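You operate a simulated robot arm through the tools that you are given. There is no shell and no other tool. Be economical: measure what you need, move in short steps, check, and stop when the job is done.

Carry out the task below with a simulated robot arm. There is one attempt and no reset: what you move stays moved.

JOB
Lock the feeder off and drain the intake bin into the orange tub for the colour change.
Fine: try the start key once the pin is in; stand the tub under the flap first; shut the flap; leave the pin in.
Where things are to end (x, y in the base frame): orange tub within 30 mm of [320, 190].

It is judged by the outcome, as a careful person would: the job done as asked, and still so three seconds after it is handed in. It fails if anything else is knocked over, pushed out of place, dropped, spilled or broken.

ROBOT AND FRAMES
A 7-joint arm with a vacuum gripper on a trunk, on a base that drives. Base frame: it is fixed to the floor where the robot stands at the start and does not move with it; the origin is under the middle of the robot, x ahead of it, y to its left, z up. Readings come in mm, rad, newtons and seconds.
With the tool pointing down near the work surface it reaches from about 100 to 580 mm from the robot's upright axis, wherever it stands. Its first joint turns from -1.204 to 3.002 rad. Places, roughly: clean-out flap [400, 200, 600]; feeder isolator [600, 0, 1000]; feeder start key [800, 0, 1000]; intake bin [500, 600, 500]; top of the intake ledge [300, 200, 400]. Payload 1.06 kg.
Tool frame: the origin (TCP) lies in the middle of the cups' lips, and z points out of the cups. The gripper has 1 cup of 24 mm across, covering 24 by 24 mm (tool x, y); the bellows give 8 mm. With the vacuum on, a cup seals on a smooth face that it is pressed against (1 to 4 N); it does not hold porous or soft things. The pull reaches 23 N.
Orientation is told as [roll, pitch, yaw] about the base's x, y, z axes, in that order, counted from this pose: with the cups facing straight down, the tool's x points along the base's -x, its y along +y and its z along -z.

CONTROLS
- The arm moves only by the tool jog_arm. Its argument "increments" is a list of rows, each a list of 3 entries, a list of its own where there are three numbers: the shift along the tool's x, y, z in mm, then the turn, a rotation vector about the tool's x, y, z in rad, then the vacuum: 1 switches it on, -1 off. In form: [[[x, y, z], [rx, ry, rz], vacuum], ...]. A call has 1 to 12 rows; each row shifts and turns the commanded pose from where the row before left it, along the tool's axes as they then stand. Rows are played at 5 a second. More than 50 mm and 0.15 rad between two rows, or a gripper value outside its range, and nothing of the call is played. A pose out of reach is approached as far as the arm can. The call stops where the force on the tool passes 90 N (or 10 N more than at its start, if that is more) or the arm is blocked; 0.2 s more then pass. The pull builds up within a second once a cup has sealed. Time passes only in rows, and 0.2 s behind the last, so rows that do not move give it time. It gives the time, the measured TCP pose, the force on the tool (base axes) and the pull of the vacuum at its end, in the units of the frame above (readings bear some noise), with the torque about the TCP (base axes, N m) and any sound that the robot's microphone picked up, and new pictures: "pictures" is both (left out), scene, wrist or none.
- Cameras (640 x 400 px; columns grow to the right, rows downward): "scene" is now at [157, 16.9, 1294]; the picture's right is [0.19, -0.98, 0.00], its down [-0.24, -0.05, -0.97] and it looks along [0.95, 0.18, -0.24] (base axes); focal length 214 px, centre (320, 200). "wrist" rides on the gripper at [78, 19, -96] in the tool frame; the picture's right is [-0.23, 0.97, 0.00], its down [-0.71, -0.17, -0.69] and it looks along [-0.67, -0.16, 0.73] (tool axes); focal length 243 px, centre (320, 200). There is no depth. A picture from a camera that has moved, and an enlarged one, comes with that camera's place and axes in the base frame and with its lens.
- move_column(by): slides the trunk up (or, below 0, down) by that many mm; the arm and the scene camera ride with it, the base frame stays. It gives what a move gives, with no picture.
- roll_base(legs): drives the robot by 1 to 6 legs, each [ahead, left, turn to the left] in mm, mm and rad, along the robot's own axes; the way and the turn of a leg run together, so that a leg with both is an arc; at most 1500 mm and 3.142 rad a leg. The arm and the cameras ride along, it lands a little off, and it stops where it bumps. It gives what a move gives, and a new picture of the scene camera.
- turn_head(pan, tilt): turns the head with the scene camera to pan (to the left, within 1.396 rad either way) and tilt (down, from -0.506 to 1.204), counted from straight ahead of the robot. It gives what a move gives, and a new picture of the scene camera.
- enlarge(camera, box): a new picture of the part [left, top, right, bottom] of that camera's present view, enlarged. It takes no simulated time.
- finish_job(): hands the job in; it is judged then, once.

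Work in short steps. Places have to be worked out from the pictures, the camera data and where the tool is seen: move nearer, look again, correct. Check each grasp and each placing, and mend what went wrong. You have 120 turns and 260 pictures in all, those below and enlarged ones among them. Switch the vacuum off and draw the arm clear of the work before you hand the job in, unless the task says otherwise; then end with one line.

The tools are called after "Request:" as name(argument=value, ...) on one line, values as JSON. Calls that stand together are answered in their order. jog_arm: Moves the arm, as the interface text tells. Its arguments: {"type":"object","properties":{"increments":{"type":"array","items":{"type":"array"}},"pictures":{"type":"string","enum":["both","scene","wrist","none"]}},"required":["increments"]} The other tools are called the same way: move_column (by) slides the trunk up or down; roll_base (legs) drives the base; turn_head (pan, tilt) turns the head that bears the scene camera; enlarge (camera, box) takes an enlarged picture of a part of a camera's view; finish_job () hands the job in.

At the start:

```text
time: 0.0
tool_pos: [336.8, 14.0, 1335.0]
tool_rot: [0.002, 0.0, -0.003]
force: [-0.2, 0.1, -0.3]
moment: [0.02, -0.02, -0.01]
pull: 0.1
trunk travel left (down, up): [-419.0, 73.0]
robot x, y, heading: [-0.6, -2.5, 0.0]
head pan, tilt: [0.19, 0.243]
```

scene: 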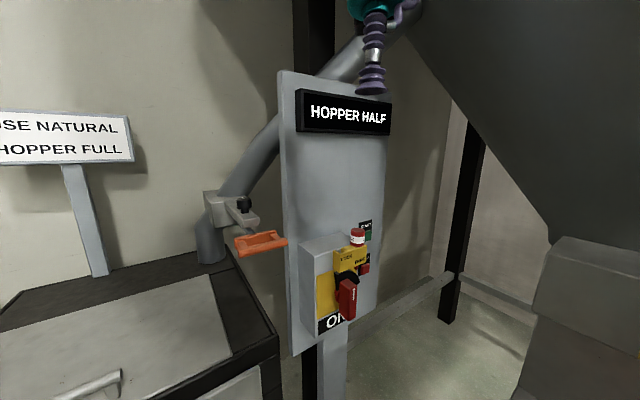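
wrist: 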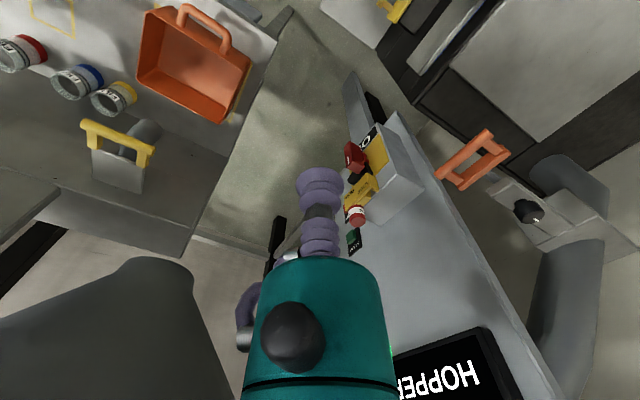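

I'll look around first: the panel, the isolator, the bin, and the tub area.

Request:
turn_head(pan=0.9, tilt=0.6)

Request:
turn_head(pan=-0.7, tilt=0.7)

Request:
turn_head(pan=0.2, tilt=0.8)

```text
time: 1.1
tool_pos: [337.6, 13.4, 1335.9]
tool_rot: [0.002, 0.0, -0.001]
force: [-0.1, 0.3, 0.1]
moment: [0.04, 0.0, 0.03]
pull: 0.0
trunk travel left (down, up): [-419.0, 73.0]
robot x, y, heading: [0.9, 2.1, -0.001]
head pan, tilt: [0.901, 0.6]
camera scene: at [120.3, 68.5, 1261.1], right [0.78, -0.62, 0.0], down [-0.35, -0.44, -0.83], along [0.51, 0.65, -0.56], focal length 214 px, centre (320, 200)
```

scene: 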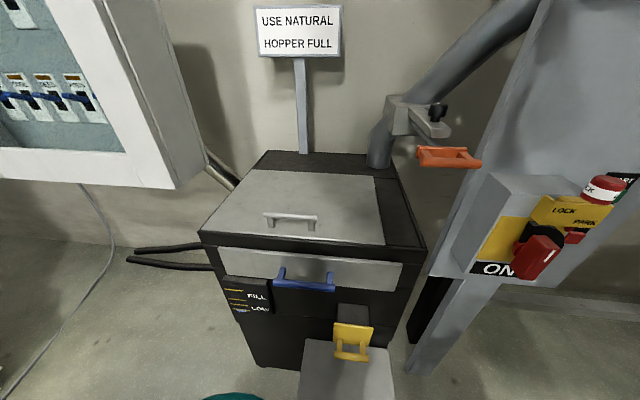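

```text
time: 2.7
tool_pos: [337.4, 13.2, 1333.5]
tool_rot: [0.001, 0.0, -0.001]
force: [0.1, -0.2, 0.3]
moment: [-0.04, 0.03, 0.03]
pull: 0.0
trunk travel left (down, up): [-419.0, 73.0]
robot x, y, heading: [0.6, -0.4, -0.002]
head pan, tilt: [-0.7, 0.7]
camera scene: at [130.4, -55.4, 1252.5], right [-0.64, -0.77, 0.0], down [-0.49, 0.41, -0.77], along [0.59, -0.49, -0.64], focal length 214 px, centre (320, 200)
```

scene: 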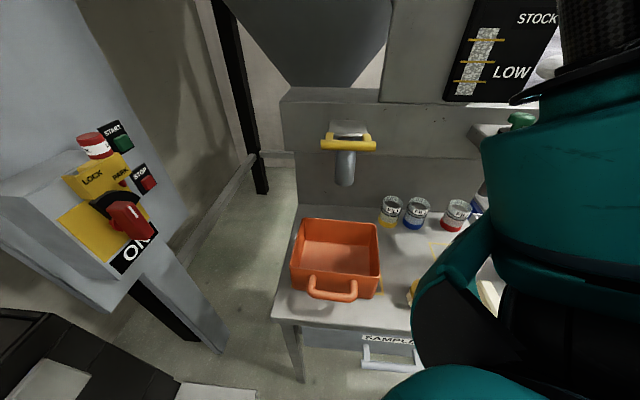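

```text
time: 3.9
tool_pos: [337.3, 13.1, 1334.5]
tool_rot: [0.004, 0.001, -0.002]
force: [0.0, 0.2, 0.6]
moment: [-0.02, -0.02, -0.02]
pull: 0.0
trunk travel left (down, up): [-419.0, 73.0]
robot x, y, heading: [1.1, 1.5, 0.0]
head pan, tilt: [0.201, 0.799]
camera scene: at [144.4, 15.3, 1244.2], right [0.2, -0.98, 0.0], down [-0.7, -0.14, -0.7], along [0.68, 0.14, -0.72], focal length 214 px, centre (320, 200)
```

scene: 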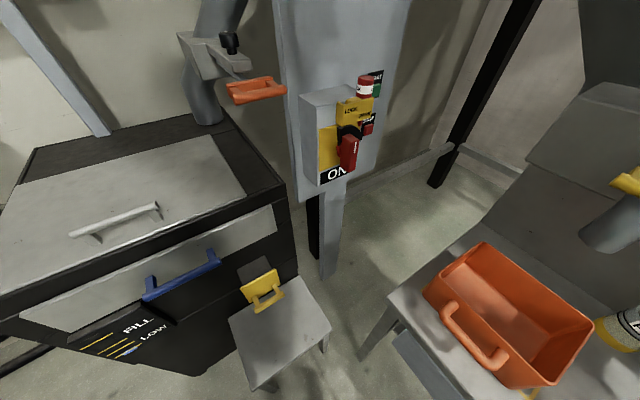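

Request:
enlarge(camera="scene", box=[280, 60, 420, 200])

Request:
enlarge(camera="scene", box=[60, 220, 360, 400])

Request:
turn_head(pan=0.1, tilt=-0.3)

Request:
turn_head(pan=-1.3, tilt=0.5)

Request:
turn_head(pan=0.65, tilt=1.0)

```text
2.86 times, centred on (350, 130) of scene
camera zoom: at [144.4, 15.3, 1244.2], right [0.2, -0.98, 0.0], down [-0.7, -0.14, -0.7], along [0.68, 0.14, -0.72], focal length 613 px, centre (234, 400)
```

zoom: 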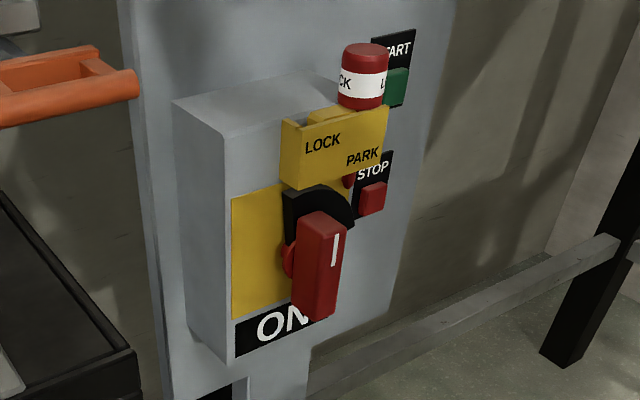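

```text
2.13 times, centred on (210, 310) of scene
camera zoom: at [144.4, 15.3, 1244.2], right [0.2, -0.98, 0.0], down [-0.7, -0.14, -0.7], along [0.68, 0.14, -0.72], focal length 458 px, centre (555, -35)
```

zoom: 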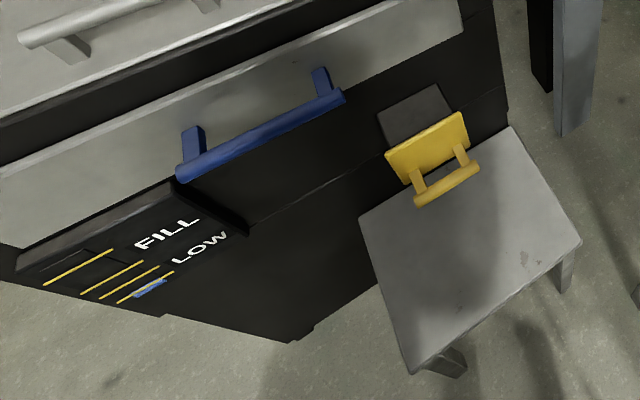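

```text
time: 5.3
tool_pos: [337.7, 12.8, 1334.3]
tool_rot: [0.001, 0.0, -0.002]
force: [0.5, 0.3, 0.0]
moment: [0.01, -0.03, 0.01]
pull: 0.0
trunk travel left (down, up): [-419.0, 73.0]
robot x, y, heading: [0.6, 0.6, 0.001]
head pan, tilt: [0.099, -0.3]
camera scene: at [143.6, 7.1, 1341.8], right [0.1, -0.99, 0.0], down [0.29, 0.03, -0.96], along [0.95, 0.1, 0.29], focal length 214 px, centre (320, 200)
```

scene: 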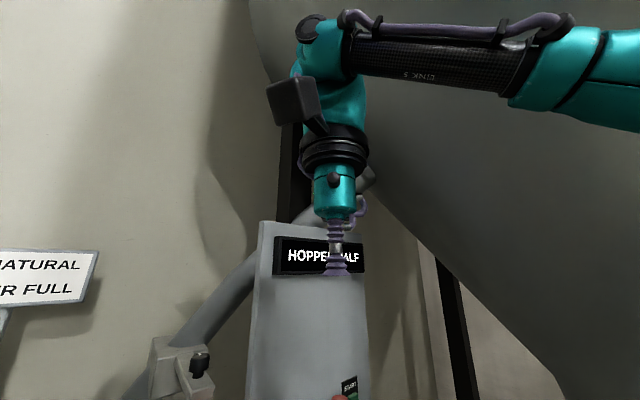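

```text
time: 6.8
tool_pos: [336.7, 12.2, 1335.4]
tool_rot: [0.003, 0.0, -0.002]
force: [0.5, 0.4, -0.4]
moment: [-0.02, 0.02, -0.02]
pull: 0.0
trunk travel left (down, up): [-419.0, 73.0]
robot x, y, heading: [2.0, -0.6, 0.004]
head pan, tilt: [-1.3, 0.499]
camera scene: at [89.7, -88.4, 1270.2], right [-0.96, -0.27, 0.0], down [-0.13, 0.46, -0.88], along [0.24, -0.85, -0.48], focal length 214 px, centre (320, 200)
```

scene: 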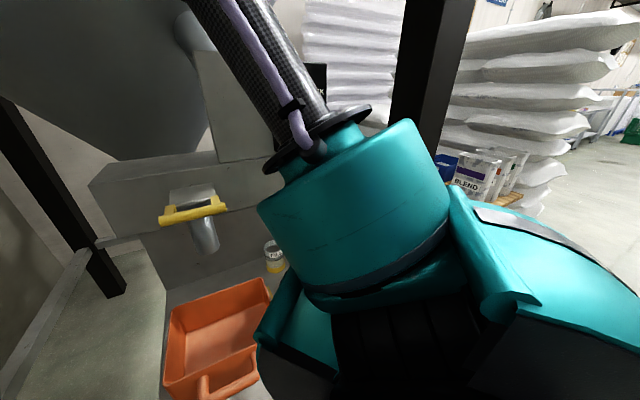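

```text
time: 8.7
tool_pos: [338.1, 13.8, 1334.1]
tool_rot: [0.003, 0.0, -0.002]
force: [0.0, -1.3, 0.0]
moment: [0.01, 0.03, 0.0]
pull: 0.1
trunk travel left (down, up): [-419.0, 73.0]
robot x, y, heading: [0.7, -0.3, 0.002]
head pan, tilt: [0.649, 1.0]
camera scene: at [120.9, 41.4, 1229.1], right [0.6, -0.8, 0.0], down [-0.67, -0.51, -0.54], along [0.43, 0.33, -0.84], focal length 214 px, centre (320, 200)
```

scene: 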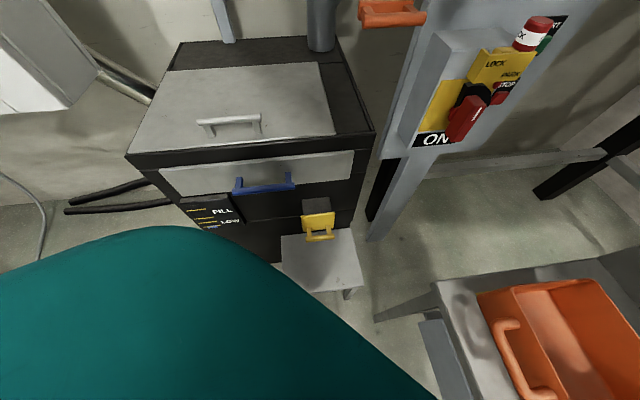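

The pin (red/white) sits in the PARK hole near about (603, 19, 1114). I'll bring the wrist camera closer to the isolator for a better look.

Request:
turn_head(pan=0.1, tilt=0.4)

Request:
jog_arm(increments=[[[-30, 0, 20], [0, 0, 0], 0], [[-30, 0, 20], [0, 0, 0], 0], [[-20, 0, 10], [0, 0, 0], 0], [[0, 0, 0], [0, 0, 0], 0]])

```text
time: 9.7
tool_pos: [337.2, 12.8, 1334.2]
tool_rot: [0.002, 0.001, -0.001]
force: [-0.3, -0.2, 0.5]
moment: [0.03, -0.02, -0.01]
pull: 0.1
trunk travel left (down, up): [-419.0, 73.0]
robot x, y, heading: [-1.9, -1.4, -0.001]
head pan, tilt: [0.099, 0.4]
camera scene: at [157.5, 8.6, 1279.3], right [0.1, -0.99, 0.0], down [-0.39, -0.04, -0.92], along [0.92, 0.09, -0.39], focal length 214 px, centre (320, 200)
```

scene: 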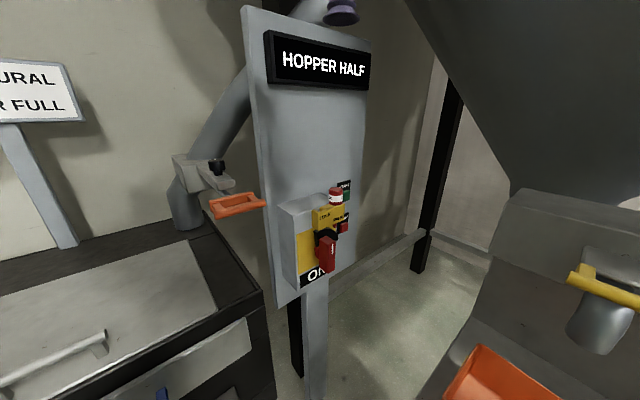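

```text
time: 10.7
tool_pos: [418.1, 13.1, 1283.7]
tool_rot: [0.002, 0.0, -0.002]
force: [0.2, 0.4, -0.3]
moment: [0.0, -0.02, 0.0]
pull: 0.0
trunk travel left (down, up): [-419.0, 73.0]
robot x, y, heading: [0.0, -0.5, -0.0]
head pan, tilt: [0.099, 0.4]
camera scene: at [157.4, 8.5, 1279.4], right [0.1, -1.0, 0.0], down [-0.39, -0.04, -0.92], along [0.92, 0.09, -0.39], focal length 214 px, centre (320, 200)
camera wrist: at [339.4, 30.8, 1379.9], right [0.24, 0.97, 0.0], down [0.71, -0.17, 0.68], along [0.67, -0.16, -0.73], focal length 243 px, centre (320, 200)
```

scene: 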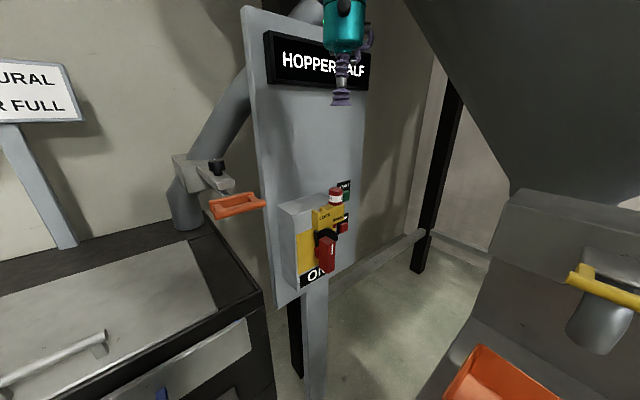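
wrist: 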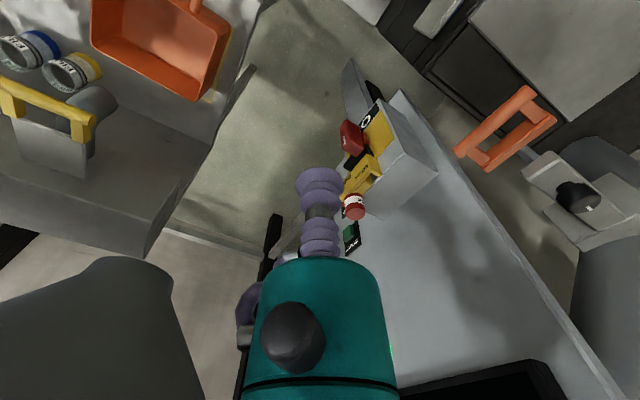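

The panel faces about 45° to the robot's right. I'll turn the tool so the wrist camera looks squarely at the isolator face.

Request:
jog_arm(increments=[[[-13, -26, 33], [0, 0, 0], 0], [[-13, -26, 33], [0, 0, 0], 0], [[-13, -26, 33], [0, 0, -0.14], 0], [[-13, -26, 33], [0, 0, -0.14], 0], [[0, 0, 0], [0, 0, -0.14], 0], [[0, 0, 0], [0, 0, -0.14], 0], [[0, 0, 0], [0, 0, -0.14], 0], [[0, 0, 0], [0, -0.15, 0], 0], [[0, 0, 0], [0, -0.15, 0], 0], [[0, 0, 0], [0, -0.15, 0], 0], [[0, 0, 0], [0, -0.15, 0], 0], [[0, 0, 0], [0, -0.15, 0], 0]])

```text
time: 13.3
tool_pos: [468.6, -88.2, 1156.1]
tool_rot: [-0.006, -0.758, 0.701]
force: [-0.8, 0.5, 0.0]
moment: [-0.01, 0.02, 0.0]
pull: 0.1
trunk travel left (down, up): [-419.0, 73.0]
robot x, y, heading: [-0.0, 0.9, 0.002]
head pan, tilt: [0.099, 0.4]
camera scene: at [154.9, 9.5, 1280.3], right [0.1, -1.0, 0.0], down [-0.39, -0.04, -0.92], along [0.92, 0.09, -0.39], focal length 214 px, centre (320, 200)
camera wrist: at [363.9, -152.7, 1172.4], right [-0.49, 0.86, 0.16], down [0.14, -0.1, 0.98], along [0.86, 0.51, -0.07], focal length 243 px, centre (320, 200)
```

scene: 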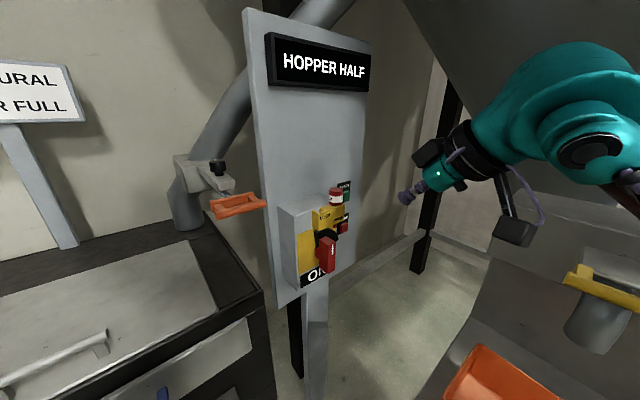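
wrist: 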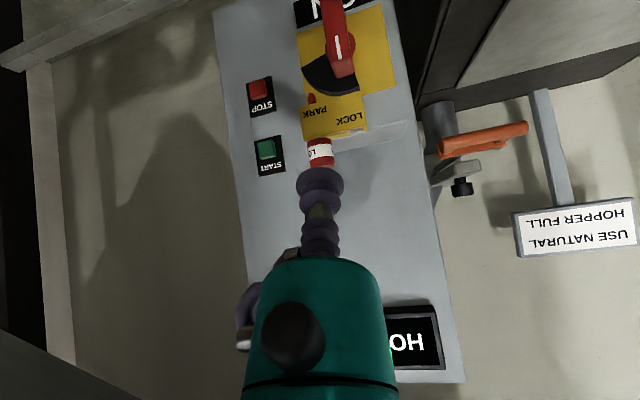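

Request:
enlarge(camera="wrist", box=[220, 0, 440, 180])

```text
2.22 times, centred on (330, 90) of wrist
camera zoom: at [363.9, -152.7, 1172.4], right [-0.49, 0.86, 0.16], down [0.14, -0.1, 0.98], along [0.86, 0.51, -0.07], focal length 539 px, centre (298, 444)
```

zoom: 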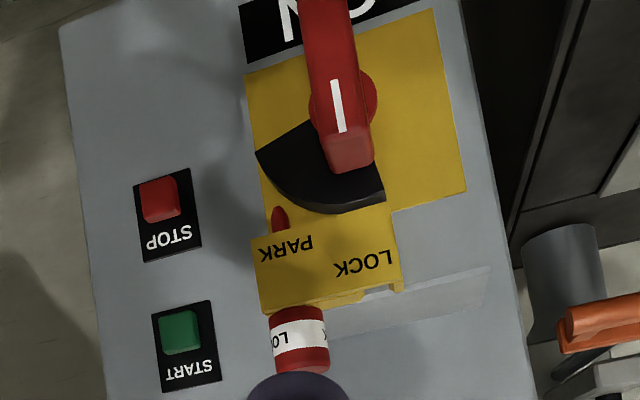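

The pin passes through PARK; LOCK slot is to its left and a black sector on the handle covers it. I'll lower the view to see the handle and labels straight on.

Request:
jog_arm(increments=[[[29, 0, 30], [0, 0, 0], 0], [[29, 0, 30], [0, 0, 0], 0], [[29, 0, 30], [0, 0, 0], 0], [[0, 0, 0], [0, 0, 0], 0]], pictures="wrist")

Request:
enlarge(camera="wrist", box=[200, 60, 460, 240])

```text
time: 14.3
tool_pos: [472.7, -89.6, 1029.0]
tool_rot: [0.002, -0.752, 0.699]
force: [0.7, 0.1, 0.2]
moment: [0.01, 0.01, 0.01]
pull: 0.0
trunk travel left (down, up): [-419.0, 73.0]
robot x, y, heading: [1.5, -0.6, -0.002]
head pan, tilt: [0.099, 0.4]
camera wrist: at [366.5, -153.2, 1045.6], right [-0.49, 0.85, 0.16], down [0.15, -0.1, 0.98], along [0.86, 0.51, -0.08], focal length 243 px, centre (320, 200)
```

wrist: 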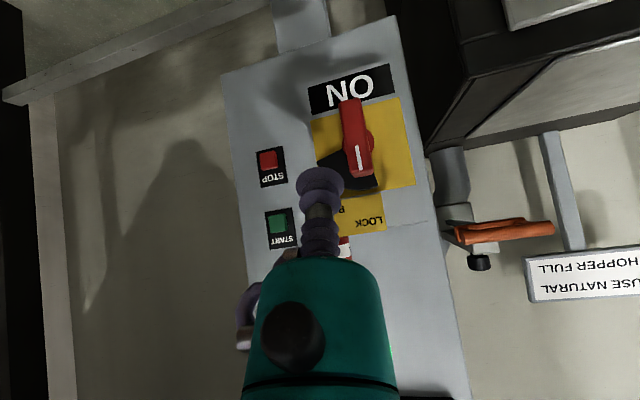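

```text
2.22 times, centred on (330, 150) of wrist
camera zoom: at [366.5, -153.2, 1045.6], right [-0.49, 0.85, 0.16], down [0.15, -0.1, 0.98], along [0.86, 0.51, -0.08], focal length 539 px, centre (298, 311)
```

zoom: 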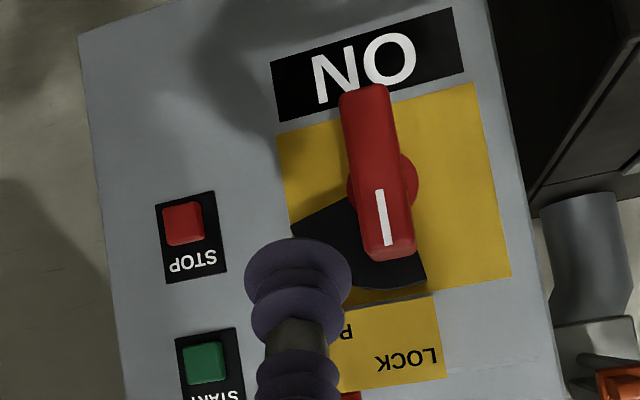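

The lever is a bar with its pivot near (567, 22, 964), and the panel normal sits at about 45°. I'll level the tool facing the panel with about 120 mm standoff and check the reach.

Request:
jog_arm(increments=[[[13.5, 7, 32], [0, 0, 0], 0], [[13.5, 6.5, 32], [-0.065, 0, -0.068], 0], [[0, 0, 0], [0, -0.1365, 0], 0], [[0, 0, 0], [0, -0.1365, 0], 0], [[0, 0, 0], [0, -0.1365, 0], 0], [[0, 0, 0], [0, -0.1365, 0], 0], [[0, 0, 0], [0, -0.1365, 0], 0], [[0, 0, 0], [0, -0.1365, 0], 0], [[0, 0, 0], [0, 0, 0], 0]])

```text
time: 16.3
tool_pos: [480.6, -63.3, 962.2]
tool_rot: [1.527, -1.57, -0.736]
force: [0.4, -0.1, 0.0]
moment: [-0.01, 0.02, 0.0]
pull: 0.0
trunk travel left (down, up): [-419.0, 73.0]
robot x, y, heading: [-2.4, 1.7, -0.0]
head pan, tilt: [0.099, 0.4]
camera scene: at [157.5, 8.5, 1279.4], right [0.1, -1.0, 0.0], down [-0.39, -0.04, -0.92], along [0.92, 0.09, -0.39], focal length 214 px, centre (320, 200)
camera wrist: at [400.3, -119.0, 884.7], right [-0.69, 0.68, 0.24], down [-0.36, -0.61, 0.71], along [0.63, 0.4, 0.67], focal length 243 px, centre (320, 200)
```

scene: 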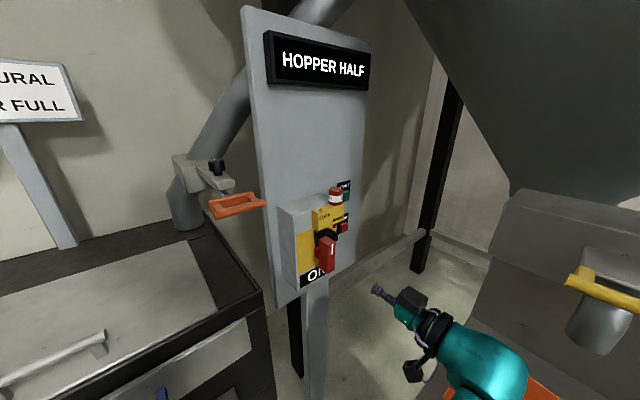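
wrist: 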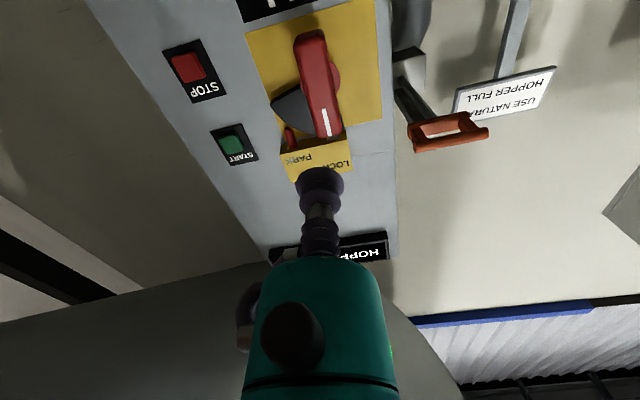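

Position confirmed (lever z 917–1005). I'll place the cup just left of the lever's lower end, going 15 mm past its face.

Request:
jog_arm(increments=[[[15, 17, 40], [0, 0, 0], 0], [[15, 17, 40], [0, 0, 0], 0], [[0, 0, 20], [0, 0, 0], 0], [[0, 0, 0], [0, 0, 0], 0]])

```text
time: 17.3
tool_pos: [524.7, 27.2, 931.7]
tool_rot: [0.989, -1.569, -0.196]
force: [0.7, -0.3, 0.4]
moment: [-0.02, -0.01, -0.03]
pull: 0.0
trunk travel left (down, up): [-419.0, 73.0]
robot x, y, heading: [0.7, 2.0, 0.003]
head pan, tilt: [0.099, 0.4]
camera scene: at [157.5, 8.5, 1279.3], right [0.1, -1.0, 0.0], down [-0.39, -0.04, -0.92], along [0.92, 0.09, -0.39], focal length 214 px, centre (320, 200)
camera wrist: at [444.7, -27.6, 854.9], right [-0.69, 0.68, 0.24], down [-0.36, -0.61, 0.71], along [0.63, 0.41, 0.66], focal length 243 px, centre (320, 200)
```

scene: 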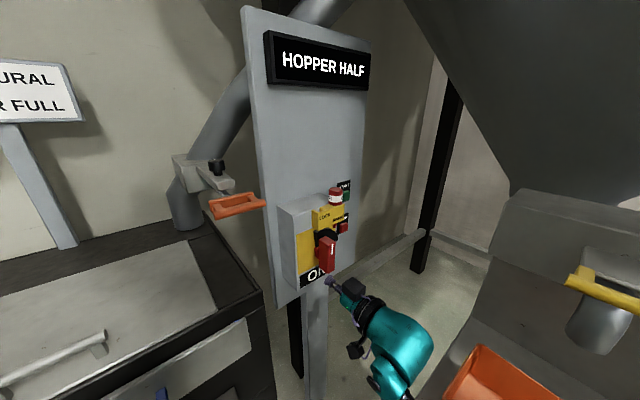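
wrist: 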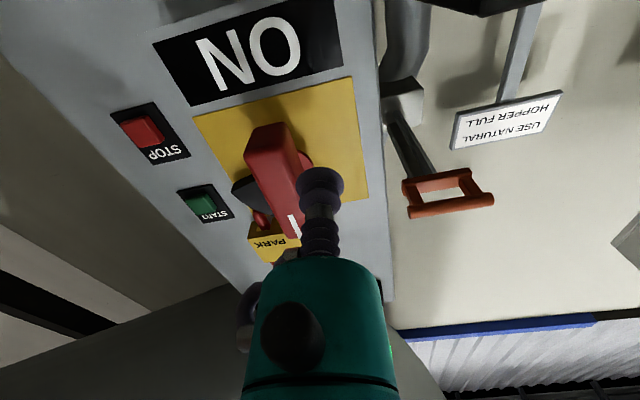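

The cup is 26 mm short of the face and 33 mm left of the lever. Now in by 40 mm.

Request:
jog_arm(increments=[[[0, 0, 20], [0, 0, 0], 0], [[0, 0, 20], [0, 0, 0], 0], [[0, 0, 0], [0, 0, 0], 0]], pictures="wrist")

```text
time: 18.1
tool_pos: [555.9, 57.0, 932.2]
tool_rot: [0.778, -1.571, 0.014]
force: [0.3, -0.4, 0.5]
moment: [-0.03, 0.0, 0.01]
pull: 0.0
trunk travel left (down, up): [-419.0, 73.0]
robot x, y, heading: [-0.1, -2.0, -0.001]
head pan, tilt: [0.099, 0.4]
camera wrist: at [475.4, 2.5, 854.6], right [-0.69, 0.68, 0.24], down [-0.36, -0.61, 0.71], along [0.63, 0.41, 0.66], focal length 243 px, centre (320, 200)
```

wrist: 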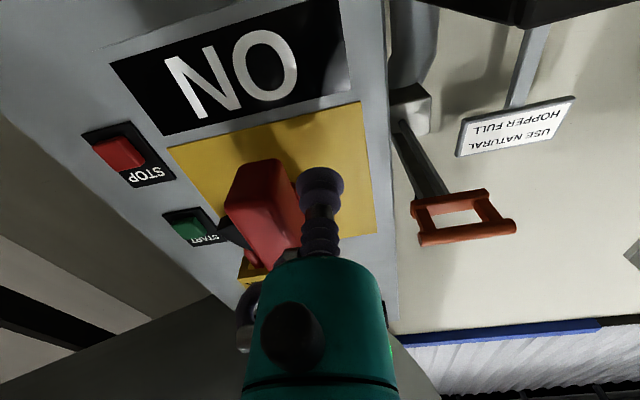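

Clear of the plate and beside the lever. I'll push the lower end to the right in small arc steps and watch the forces.

Request:
jog_arm(increments=[[[2, -9, 0], [0, 0, 0], 0], [[5, -9, 0], [0, 0, 0], 0], [[3, -10, 0], [0, 0, 0], 0], [[0, 0, 0], [0, 0, 0], 0]])

```text
time: 19.1
tool_pos: [574.8, 38.0, 922.0]
tool_rot: [0.618, -1.57, 0.174]
force: [0.0, 0.6, -0.1]
moment: [-0.01, -0.04, -0.02]
pull: 0.0
trunk travel left (down, up): [-419.0, 73.0]
robot x, y, heading: [-1.8, -3.4, -0.001]
head pan, tilt: [0.099, 0.4]
camera scene: at [157.5, 8.6, 1279.3], right [0.1, -1.0, 0.0], down [-0.39, -0.04, -0.92], along [0.92, 0.09, -0.39], focal length 214 px, centre (320, 200)
camera wrist: at [494.2, -16.7, 844.1], right [-0.69, 0.68, 0.24], down [-0.36, -0.61, 0.71], along [0.63, 0.41, 0.66], focal length 243 px, centre (320, 200)
```

scene: 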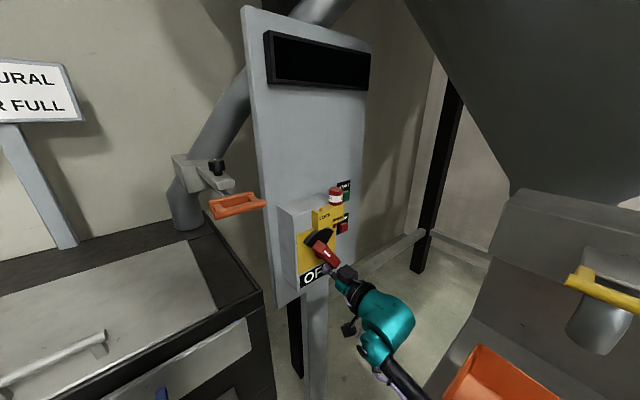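
wrist: 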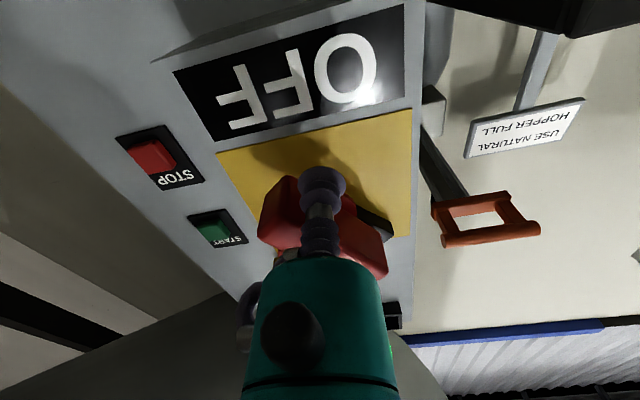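

The label changed to OFF and the display went dark, so the direction is right. I'll continue the arc to a full quarter turn.

Request:
jog_arm(increments=[[[0, -10, 0], [0, 0, 0], 0], [[-3, -10, 0], [0, 0, 0], 0], [[-5, -9, 0], [0, 0, 0], 0], [[-8, -7, 0], [0, 0, 0], 0], [[-3, -1, 0], [0, 0, 0], 0], [[0, 0, 0], [0, 0, 0], 0]])

```text
time: 20.5
tool_pos: [600.6, 13.5, 937.3]
tool_rot: [0.474, -1.562, 0.32]
force: [-5.8, 3.4, -16.0]
moment: [-0.05, -0.1, -0.1]
pull: 0.0
trunk travel left (down, up): [-419.0, 73.0]
robot x, y, heading: [-0.2, -1.3, -0.003]
head pan, tilt: [0.099, 0.4]
camera scene: at [158.3, 9.0, 1279.0], right [0.1, -0.99, 0.0], down [-0.39, -0.04, -0.92], along [0.92, 0.09, -0.39], focal length 214 px, centre (320, 200)
camera wrist: at [520.3, -41.6, 861.0], right [-0.69, 0.68, 0.24], down [-0.35, -0.61, 0.71], along [0.63, 0.41, 0.66], focal length 243 px, centre (320, 200)
```

scene: 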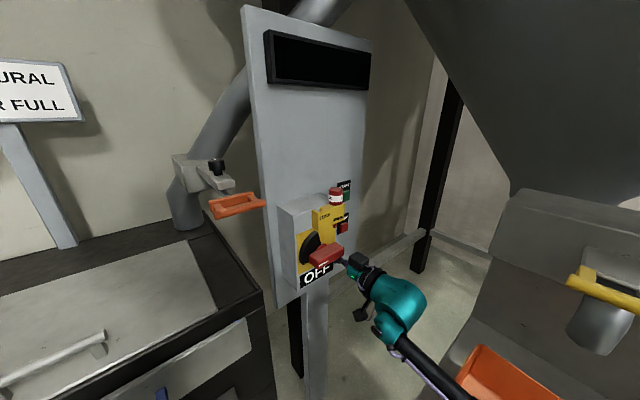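
wrist: 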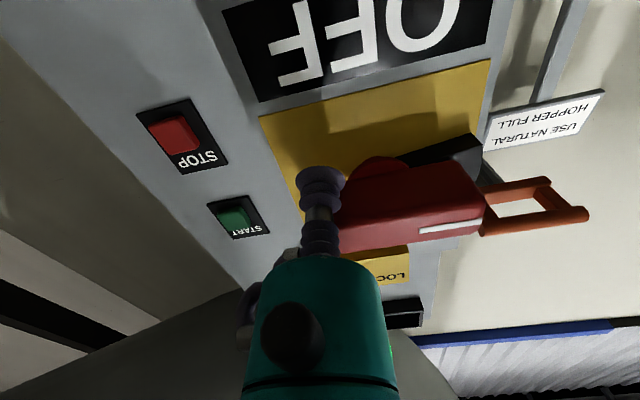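

Lever horizontal, OFF, at its stop. I'll back off, rise, and turn the tool down ready for the pin.

Request:
jog_arm(increments=[[[4, 0, -5], [0, 0, 0], 0], [[0, 0, -45], [0, 0, 0], 0], [[0, 0, -45], [0, 0, 0], 0], [[-45, 0, -10], [0, 0, 0], 0], [[-45, 0, 0], [0, 0, 0], 0], [[-45, 0, 0], [0, 0, 0], 0], [[-45, 0, 0], [0, 0, 0], 0], [[-45, 0, 0], [0, 0, 0], 0], [[-40, 0, 0], [0, 0, 0], 0], [[0, 0, 0], [0, 0.15, 0], 0], [[0, 0, 0], [0, 0.15, 0], 0], [[0, 0, 0], [0, 0.15, 0], 0]], pictures="none")

Request:
jog_arm(increments=[[[0, 0, 0], [0, 0.15, 0], 0], [[0, 0, 0], [0, 0.15, 0], 0], [[0, 0, 0], [0, 0.15, 0], 0], [[0, 0, 0], [0, 0.15, 0], 0], [[0, 0, 0], [0, 0.15, 0], 0], [[0, 0, 0], [0, 0.15, 0], 0], [[0, 0, 0], [0, 0.15, 0], 0], [[0, 0, 0], [0, 0.07, 0], 0], [[0, 0, 0], [0, 0, 0], 0]])

```text
time: 23.1
tool_pos: [518.7, -73.8, 1196.1]
tool_rot: [0.023, -1.113, 0.765]
force: [-0.1, -0.1, -0.5]
moment: [0.03, 0.03, 0.0]
pull: 0.1
trunk travel left (down, up): [-419.0, 73.0]
robot x, y, heading: [-4.1, -0.7, 0.002]
head pan, tilt: [0.099, 0.4]
```

```text
time: 25.1
tool_pos: [529.0, -61.4, 1202.3]
tool_rot: [0.002, 0.0, 0.793]
force: [-1.3, -0.5, 0.0]
moment: [-0.03, 0.02, -0.01]
pull: 0.0
trunk travel left (down, up): [-419.0, 73.0]
robot x, y, heading: [3.4, -3.7, -0.004]
head pan, tilt: [0.099, 0.4]
camera scene: at [157.5, 8.4, 1279.3], right [0.1, -1.0, 0.0], down [-0.39, -0.04, -0.92], along [0.92, 0.09, -0.39], focal length 214 px, centre (320, 200)
camera wrist: at [460.2, -104.1, 1298.9], right [-0.53, 0.85, 0.0], down [0.62, 0.38, 0.68], along [0.58, 0.36, -0.73], focal length 243 px, centre (320, 200)
```

scene: 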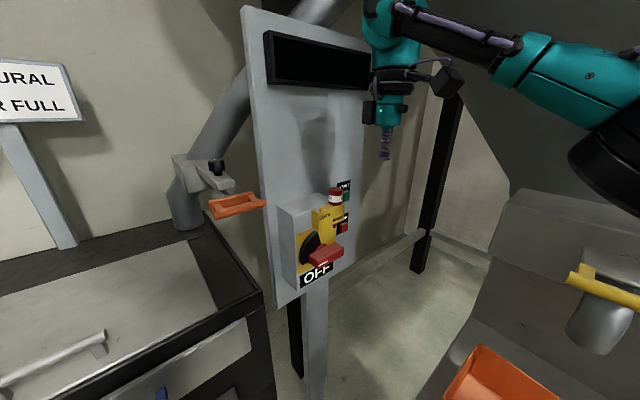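
wrist: 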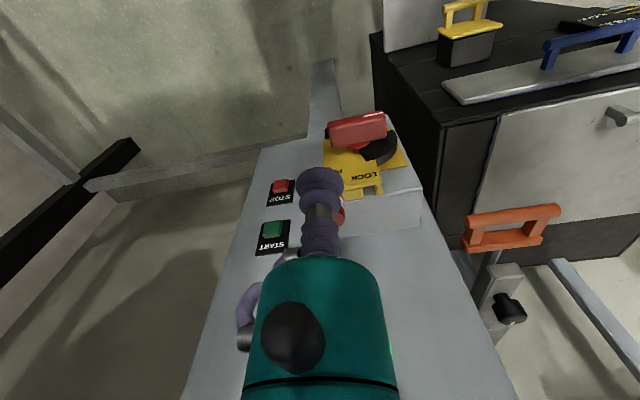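

I'll slide over the pin at the same height and see if the arm reaches there.

Request:
jog_arm(increments=[[[-42, -5, 10], [0, 0, 0], 0], [[-42, -5, 10], [0, 0, 0], 0], [[-41, -6, 10], [0, 0, 0], 0], [[0, 0, 0], [0, 0, 0], 0]])

```text
time: 26.1
tool_pos: [568.8, -13.0, 1175.3]
tool_rot: [-0.001, 0.0, 0.792]
force: [0.5, -0.3, 0.1]
moment: [0.02, 0.02, 0.02]
pull: 0.0
out of reach, approached as far as the arm can: row 2, 3
trunk travel left (down, up): [-419.0, 73.0]
robot x, y, heading: [0.9, 0.9, 0.004]
head pan, tilt: [0.099, 0.4]
camera scene: at [157.6, 8.3, 1279.3], right [0.1, -1.0, 0.0], down [-0.39, -0.04, -0.92], along [0.92, 0.09, -0.39], focal length 214 px, centre (320, 200)
camera wrist: at [501.2, -55.8, 1271.0], right [-0.53, 0.85, 0.0], down [0.62, 0.38, 0.69], along [0.58, 0.36, -0.73], focal length 243 px, centre (320, 200)
```

scene: 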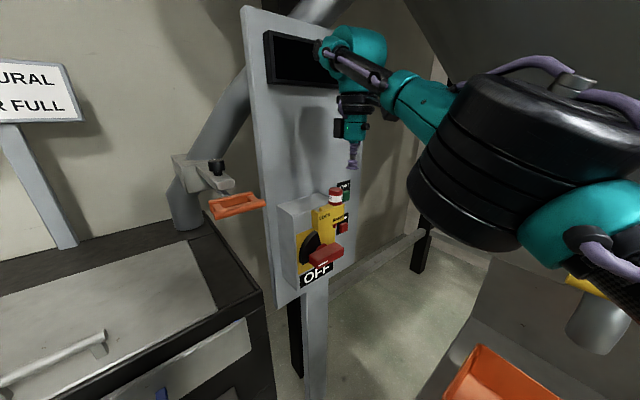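
wrist: 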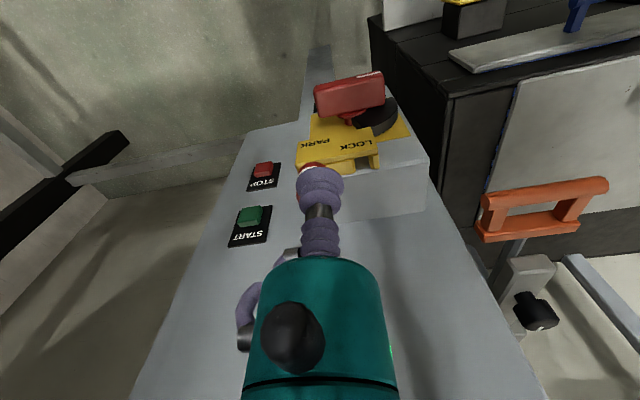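

Out of reach by about 65 mm. I'll check the floor space around the robot before driving ahead.

Request:
turn_head(pan=0.0, tilt=1.2)

Request:
turn_head(pan=0.8, tilt=1.2)

Request:
turn_head(pan=-0.8, tilt=1.2)

```text
time: 27.2
tool_pos: [568.4, -13.1, 1174.0]
tool_rot: [0.002, 0.001, 0.793]
force: [0.7, 0.4, 0.3]
moment: [0.0, -0.01, 0.03]
pull: 0.0
trunk travel left (down, up): [-419.0, 73.0]
robot x, y, heading: [0.7, 1.3, 0.002]
head pan, tilt: [0.0, 1.201]
camera scene: at [121.3, -0.7, 1216.6], right [0.0, -1.0, 0.0], down [-0.93, 0.0, -0.36], along [0.36, 0.0, -0.93], focal length 214 px, centre (320, 200)
```

scene: 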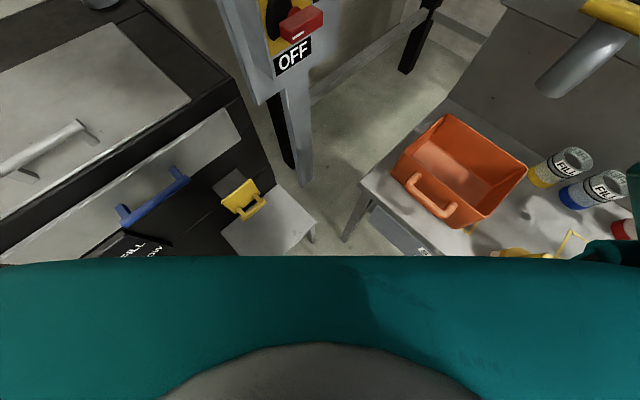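

```text
time: 28.4
tool_pos: [568.3, -12.5, 1174.2]
tool_rot: [0.002, 0.0, 0.792]
force: [-0.1, 0.2, 0.3]
moment: [0.01, 0.0, 0.0]
pull: 0.0
trunk travel left (down, up): [-419.0, 73.0]
robot x, y, heading: [1.2, -4.8, -0.004]
head pan, tilt: [0.799, 1.201]
camera scene: at [104.4, 39.3, 1216.5], right [0.72, -0.7, 0.0], down [-0.65, -0.67, -0.36], along [0.25, 0.26, -0.93], focal length 214 px, centre (320, 200)
```

scene: 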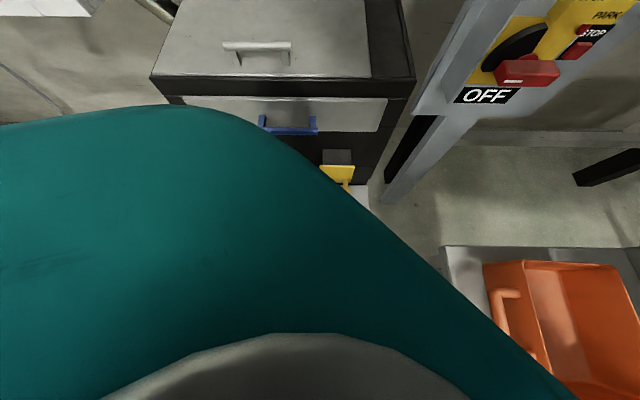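

```text
time: 30.0
tool_pos: [569.0, -13.5, 1174.8]
tool_rot: [0.002, 0.001, 0.792]
force: [0.2, 0.4, 1.1]
moment: [0.02, 0.02, -0.01]
pull: 0.1
trunk travel left (down, up): [-419.0, 73.0]
robot x, y, heading: [-3.5, -2.0, -0.003]
head pan, tilt: [-0.799, 1.201]
camera scene: at [104.4, -40.8, 1216.5], right [-0.72, -0.7, 0.0], down [-0.65, 0.67, -0.36], along [0.25, -0.26, -0.93], focal length 214 px, centre (320, 200)
```

scene: 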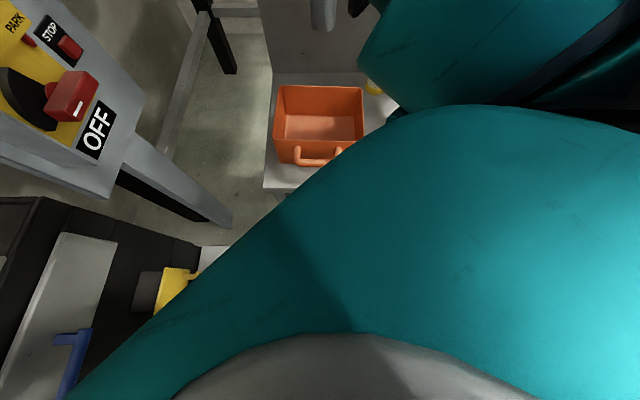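

The ledge edge is about 250 mm from the robot's axis and the bench edge about 330 mm, so driving ahead is tight. I'll raise the trunk first, which should put the wrist nearer shoulder height and extend the reach.

Request:
move_column(by=73)

Request:
jog_arm(increments=[[[-20, -4, 30], [0, 0, 0], 0], [[-20, -4, 20], [0, 0, 0], 0], [[-30, -10, 0], [0, 0, 0], 0], [[0, 0, 0], [0, 0, 0], 0]])

```text
time: 31.1
tool_pos: [494.2, -18.1, 1381.8]
tool_rot: [-0.179, -0.174, 0.808]
force: [0.3, 0.3, -0.3]
moment: [-0.02, 0.01, 0.02]
pull: 0.1
trunk travel left (down, up): [-492.0, 0.0]
robot x, y, heading: [1.4, 0.5, 0.0]
head pan, tilt: [-0.799, 1.201]
```

```text
time: 32.1
tool_pos: [506.7, -11.8, 1363.4]
tool_rot: [-0.181, -0.176, 0.809]
force: [1.2, -0.1, -0.5]
moment: [0.01, -0.02, -0.02]
pull: 0.1
out of reach, approached as far as the arm can: row 1, 2, 3
trunk travel left (down, up): [-492.0, 0.0]
robot x, y, heading: [2.6, 0.3, -0.001]
head pan, tilt: [-0.799, 1.201]
camera scene: at [39.7, -40.6, 1296.8], right [-0.72, -0.7, 0.0], down [-0.65, 0.67, -0.36], along [0.25, -0.26, -0.93], focal length 214 px, centre (320, 200)
camera wrist: at [417.4, -54.8, 1439.6], right [-0.51, 0.85, -0.13], down [0.43, 0.38, 0.82], along [0.75, 0.36, -0.56], focal length 243 px, centre (320, 200)
```

scene: 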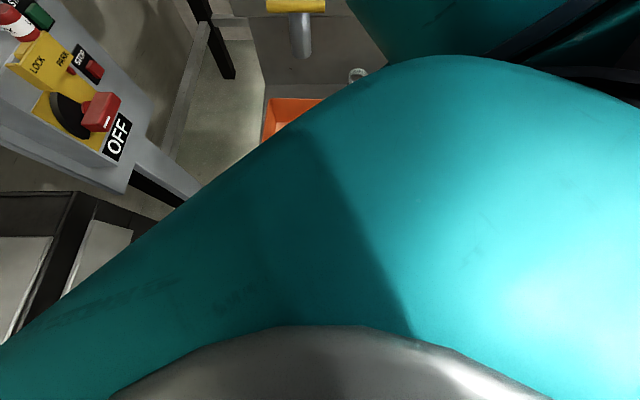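
wrist: 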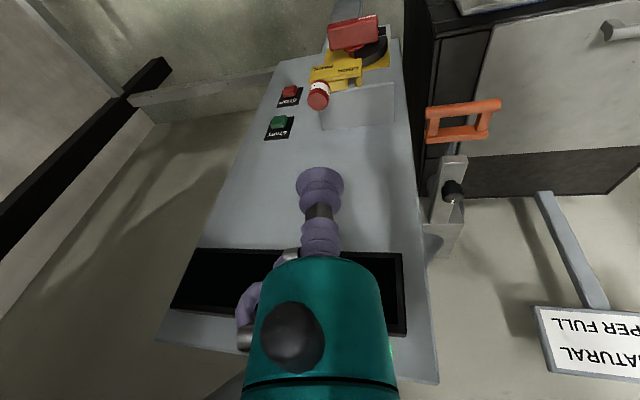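

Raising the trunk also moved the shoulder back, so lowering may bring it forward. I'll retract the tool first, then try the trunk lower.

Request:
jog_arm(increments=[[[40, 0, 0], [0, 0, 0], 0], [[40, 0, 0], [0, 0, 0], 0], [[40, 0, 0], [0, 0, 0], 0], [[0, 0, 0], [0, 0, 0], 0]], pictures="none")

Request:
move_column(by=-73)

```text
time: 33.1
tool_pos: [425.4, -98.5, 1343.4]
tool_rot: [-0.177, -0.178, 0.809]
force: [0.0, 0.3, 0.3]
moment: [0.01, -0.03, -0.01]
pull: 0.0
trunk travel left (down, up): [-492.0, 0.0]
robot x, y, heading: [1.2, 4.0, -0.005]
head pan, tilt: [-0.799, 1.201]
```

```text
time: 34.2
tool_pos: [422.8, -98.5, 1269.5]
tool_rot: [-0.179, -0.177, 0.807]
force: [-0.5, 0.3, 0.3]
moment: [0.0, -0.01, 0.0]
pull: 0.1
trunk travel left (down, up): [-419.0, 73.0]
robot x, y, heading: [2.4, 4.6, 0.001]
head pan, tilt: [-0.799, 1.201]
```

Request:
turn_head(pan=0.1, tilt=0.5)

```text
time: 35.5
tool_pos: [424.4, -98.8, 1269.6]
tool_rot: [-0.179, -0.178, 0.807]
force: [-0.4, 0.1, 0.4]
moment: [0.01, -0.02, -0.02]
pull: 0.1
trunk travel left (down, up): [-419.0, 73.0]
robot x, y, heading: [-2.0, 2.4, -0.003]
head pan, tilt: [0.099, 0.499]
camera scene: at [155.9, 8.3, 1270.1], right [0.1, -1.0, 0.0], down [-0.48, -0.05, -0.88], along [0.87, 0.09, -0.48], focal length 214 px, centre (320, 200)
```

scene: 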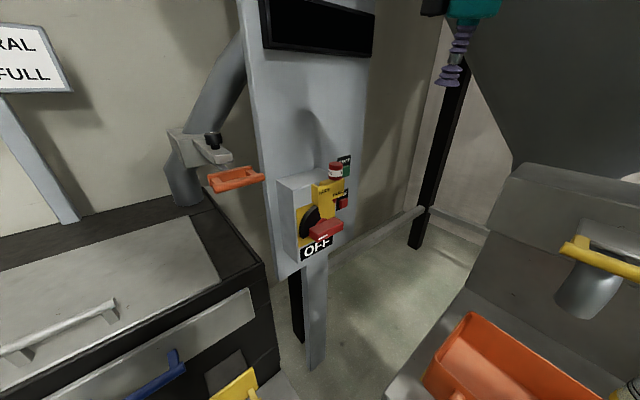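

Request:
move_column(by=-100)

Request:
turn_head(pan=0.1, tilt=0.4)

```text
time: 36.8
tool_pos: [424.3, -98.2, 1170.6]
tool_rot: [-0.181, -0.177, 0.81]
force: [-0.9, -0.6, 0.3]
moment: [0.01, 0.01, 0.0]
pull: 0.0
trunk travel left (down, up): [-319.0, 173.0]
robot x, y, heading: [-0.7, -2.2, 0.005]
head pan, tilt: [0.099, 0.499]
```

```text
time: 37.5
tool_pos: [425.2, -99.1, 1169.1]
tool_rot: [-0.181, -0.175, 0.809]
force: [0.1, -0.8, -0.1]
moment: [-0.03, -0.02, -0.02]
pull: 0.0
trunk travel left (down, up): [-319.0, 173.0]
robot x, y, heading: [2.9, 1.3, 0.001]
head pan, tilt: [0.099, 0.4]
camera scene: at [189.9, 8.5, 1172.3], right [0.1, -1.0, 0.0], down [-0.39, -0.04, -0.92], along [0.92, 0.09, -0.39], focal length 214 px, centre (320, 200)
```

scene: 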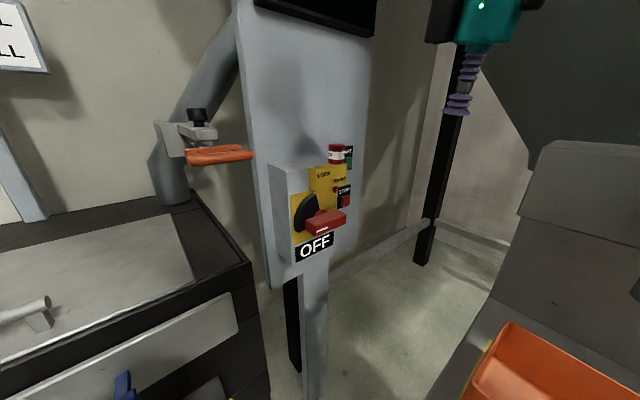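

Lowering does bring the shoulder forward. I'll also shift the base diagonally by (45, −45), parallel to the ledge edge, keeping clearance to both ledge and bench.

Request:
roll_base(legs=[[45, -45, 0]])

```text
time: 38.4
tool_pos: [470.1, -141.8, 1169.3]
tool_rot: [-0.178, -0.175, 0.808]
force: [0.5, 0.6, 0.2]
moment: [-0.01, 0.04, 0.03]
pull: 0.0
trunk travel left (down, up): [-319.0, 173.0]
robot x, y, heading: [43.3, -43.2, -0.0]
head pan, tilt: [0.099, 0.4]
camera scene: at [234.5, -35.5, 1172.2], right [0.1, -1.0, 0.0], down [-0.39, -0.04, -0.92], along [0.92, 0.09, -0.39], focal length 214 px, centre (320, 200)
```

scene: 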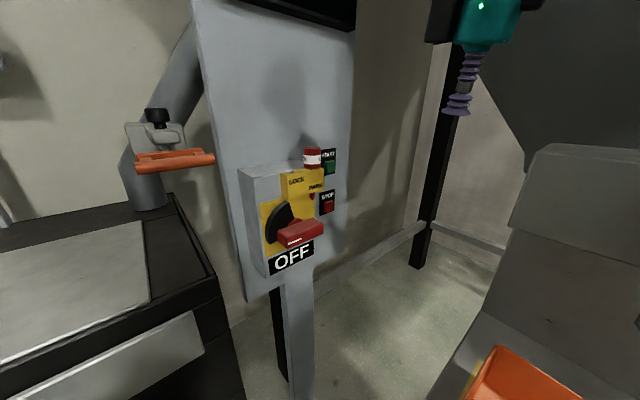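

Now level the tool and advance toward the pin above its top.

Request:
jog_arm(increments=[[[0, 0, 0], [-0.09, 0.0875, 0], 0], [[0, 0, 0], [-0.09, 0.0875, 0], 0], [[-45, 0, 0], [0, 0, 0], 0], [[-45, 0, 2], [0, 0, 0], 0], [[-45, 0, 2], [0, 0, 0], 0], [[0, 0, 0], [0, 0, 0], 0]])

```text
time: 39.8
tool_pos: [561.8, -47.9, 1164.6]
tool_rot: [0.001, -0.004, 0.797]
force: [0.0, -0.2, 0.6]
moment: [0.02, -0.01, -0.03]
pull: 0.0
trunk travel left (down, up): [-319.0, 173.0]
robot x, y, heading: [43.6, -38.5, 0.002]
head pan, tilt: [0.099, 0.4]
camera scene: at [234.0, -35.3, 1172.3], right [0.1, -1.0, 0.0], down [-0.39, -0.04, -0.92], along [0.92, 0.09, -0.39], focal length 214 px, centre (320, 200)
camera wrist: at [493.7, -89.3, 1260.5], right [-0.53, 0.85, 0.0], down [0.62, 0.38, 0.69], along [0.58, 0.36, -0.73], focal length 243 px, centre (320, 200)
```

scene: 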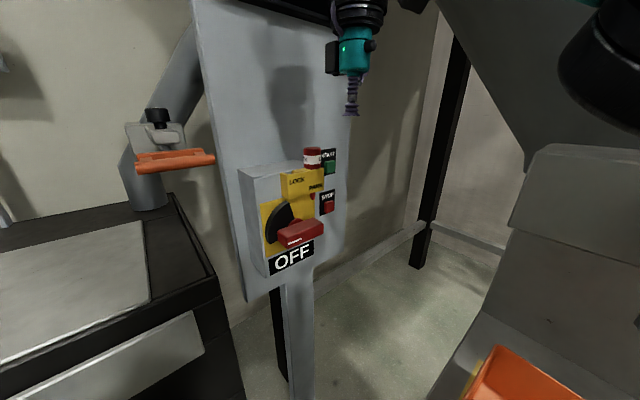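
wrist: 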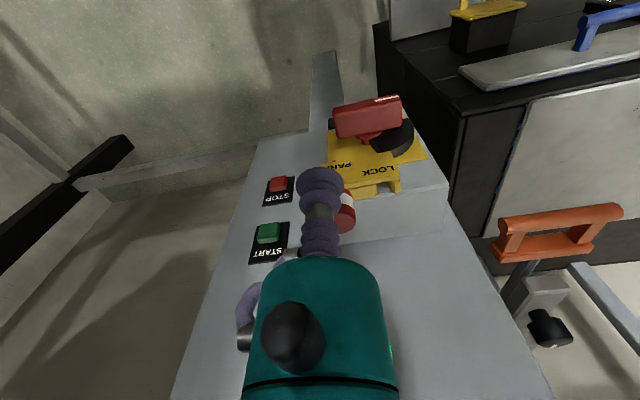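

Request:
jog_arm(increments=[[[-40, 0, 5], [0, 0, 0], 0], [[-30, -1, 5], [0, 0, 0], 0], [[-20, 0, 5], [0, 0, 0], 0], [[0, 0, 0], [0, 0, 0], 0]])

```text
time: 40.8
tool_pos: [579.1, -11.5, 1135.5]
tool_rot: [0.002, -0.003, 0.792]
force: [-0.1, 0.5, -0.7]
moment: [-0.04, 0.02, 0.03]
pull: 0.0
out of reach, approached as far as the arm can: row 1, 2, 3
trunk travel left (down, up): [-319.0, 173.0]
robot x, y, heading: [43.6, -45.9, 0.002]
head pan, tilt: [0.099, 0.4]
camera scene: at [233.9, -35.3, 1172.3], right [0.1, -1.0, 0.0], down [-0.39, -0.04, -0.92], along [0.92, 0.09, -0.39], focal length 214 px, centre (320, 200)
camera wrist: at [511.3, -54.3, 1231.6], right [-0.53, 0.85, 0.0], down [0.62, 0.38, 0.69], along [0.58, 0.36, -0.73], focal length 243 px, centre (320, 200)
```

scene: 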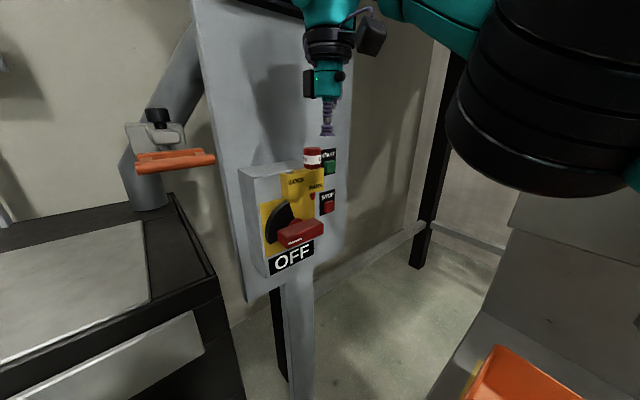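
wrist: 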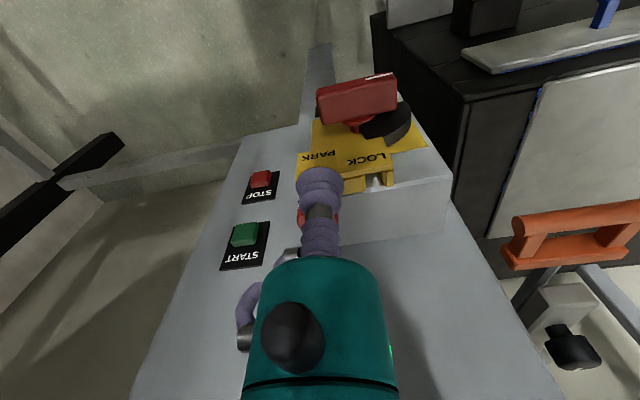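

Lower column reduced reach; the initial height did better. I'll retract, raise the column by 80, and try again.

Request:
jog_arm(increments=[[[40, 0, -5], [0, 0, 0], 0], [[40, 0, -5], [0, 0, 0], 0], [[40, 0, -5], [0, 0, 0], 0], [[0, 0, 0], [0, 0, 0], 0]], pictures="none")

Request:
move_column(by=85)

```text
time: 41.8
tool_pos: [490.8, -97.3, 1150.6]
tool_rot: [0.002, -0.002, 0.792]
force: [0.4, -0.4, -0.7]
moment: [-0.01, 0.01, 0.02]
pull: 0.0
trunk travel left (down, up): [-319.0, 173.0]
robot x, y, heading: [45.7, -44.0, -0.003]
head pan, tilt: [0.099, 0.4]
```

```text
time: 43.0
tool_pos: [496.8, -95.1, 1233.7]
tool_rot: [0.003, -0.001, 0.792]
force: [-0.9, -0.6, -0.7]
moment: [-0.01, 0.03, -0.01]
pull: 0.1
trunk travel left (down, up): [-404.0, 88.0]
robot x, y, heading: [46.6, -41.2, 0.002]
head pan, tilt: [0.099, 0.4]
```

Request:
jog_arm(increments=[[[-30, 0, 45], [0, 0, 0], 0], [[-30, 0, 45], [0, 0, 0], 0], [[-35, -5, 2], [0, 0, 0], 0], [[-35, -5, 2], [0, 0, 0], 0], [[-22, -3, 0], [0, 0, 0], 0], [[-20, -2, 0], [0, 0, 0], 0], [[0, 0, 0], [0, 0, 0], 0]])

```text
refused: row 1 steps farther than a row can; nothing moved
```

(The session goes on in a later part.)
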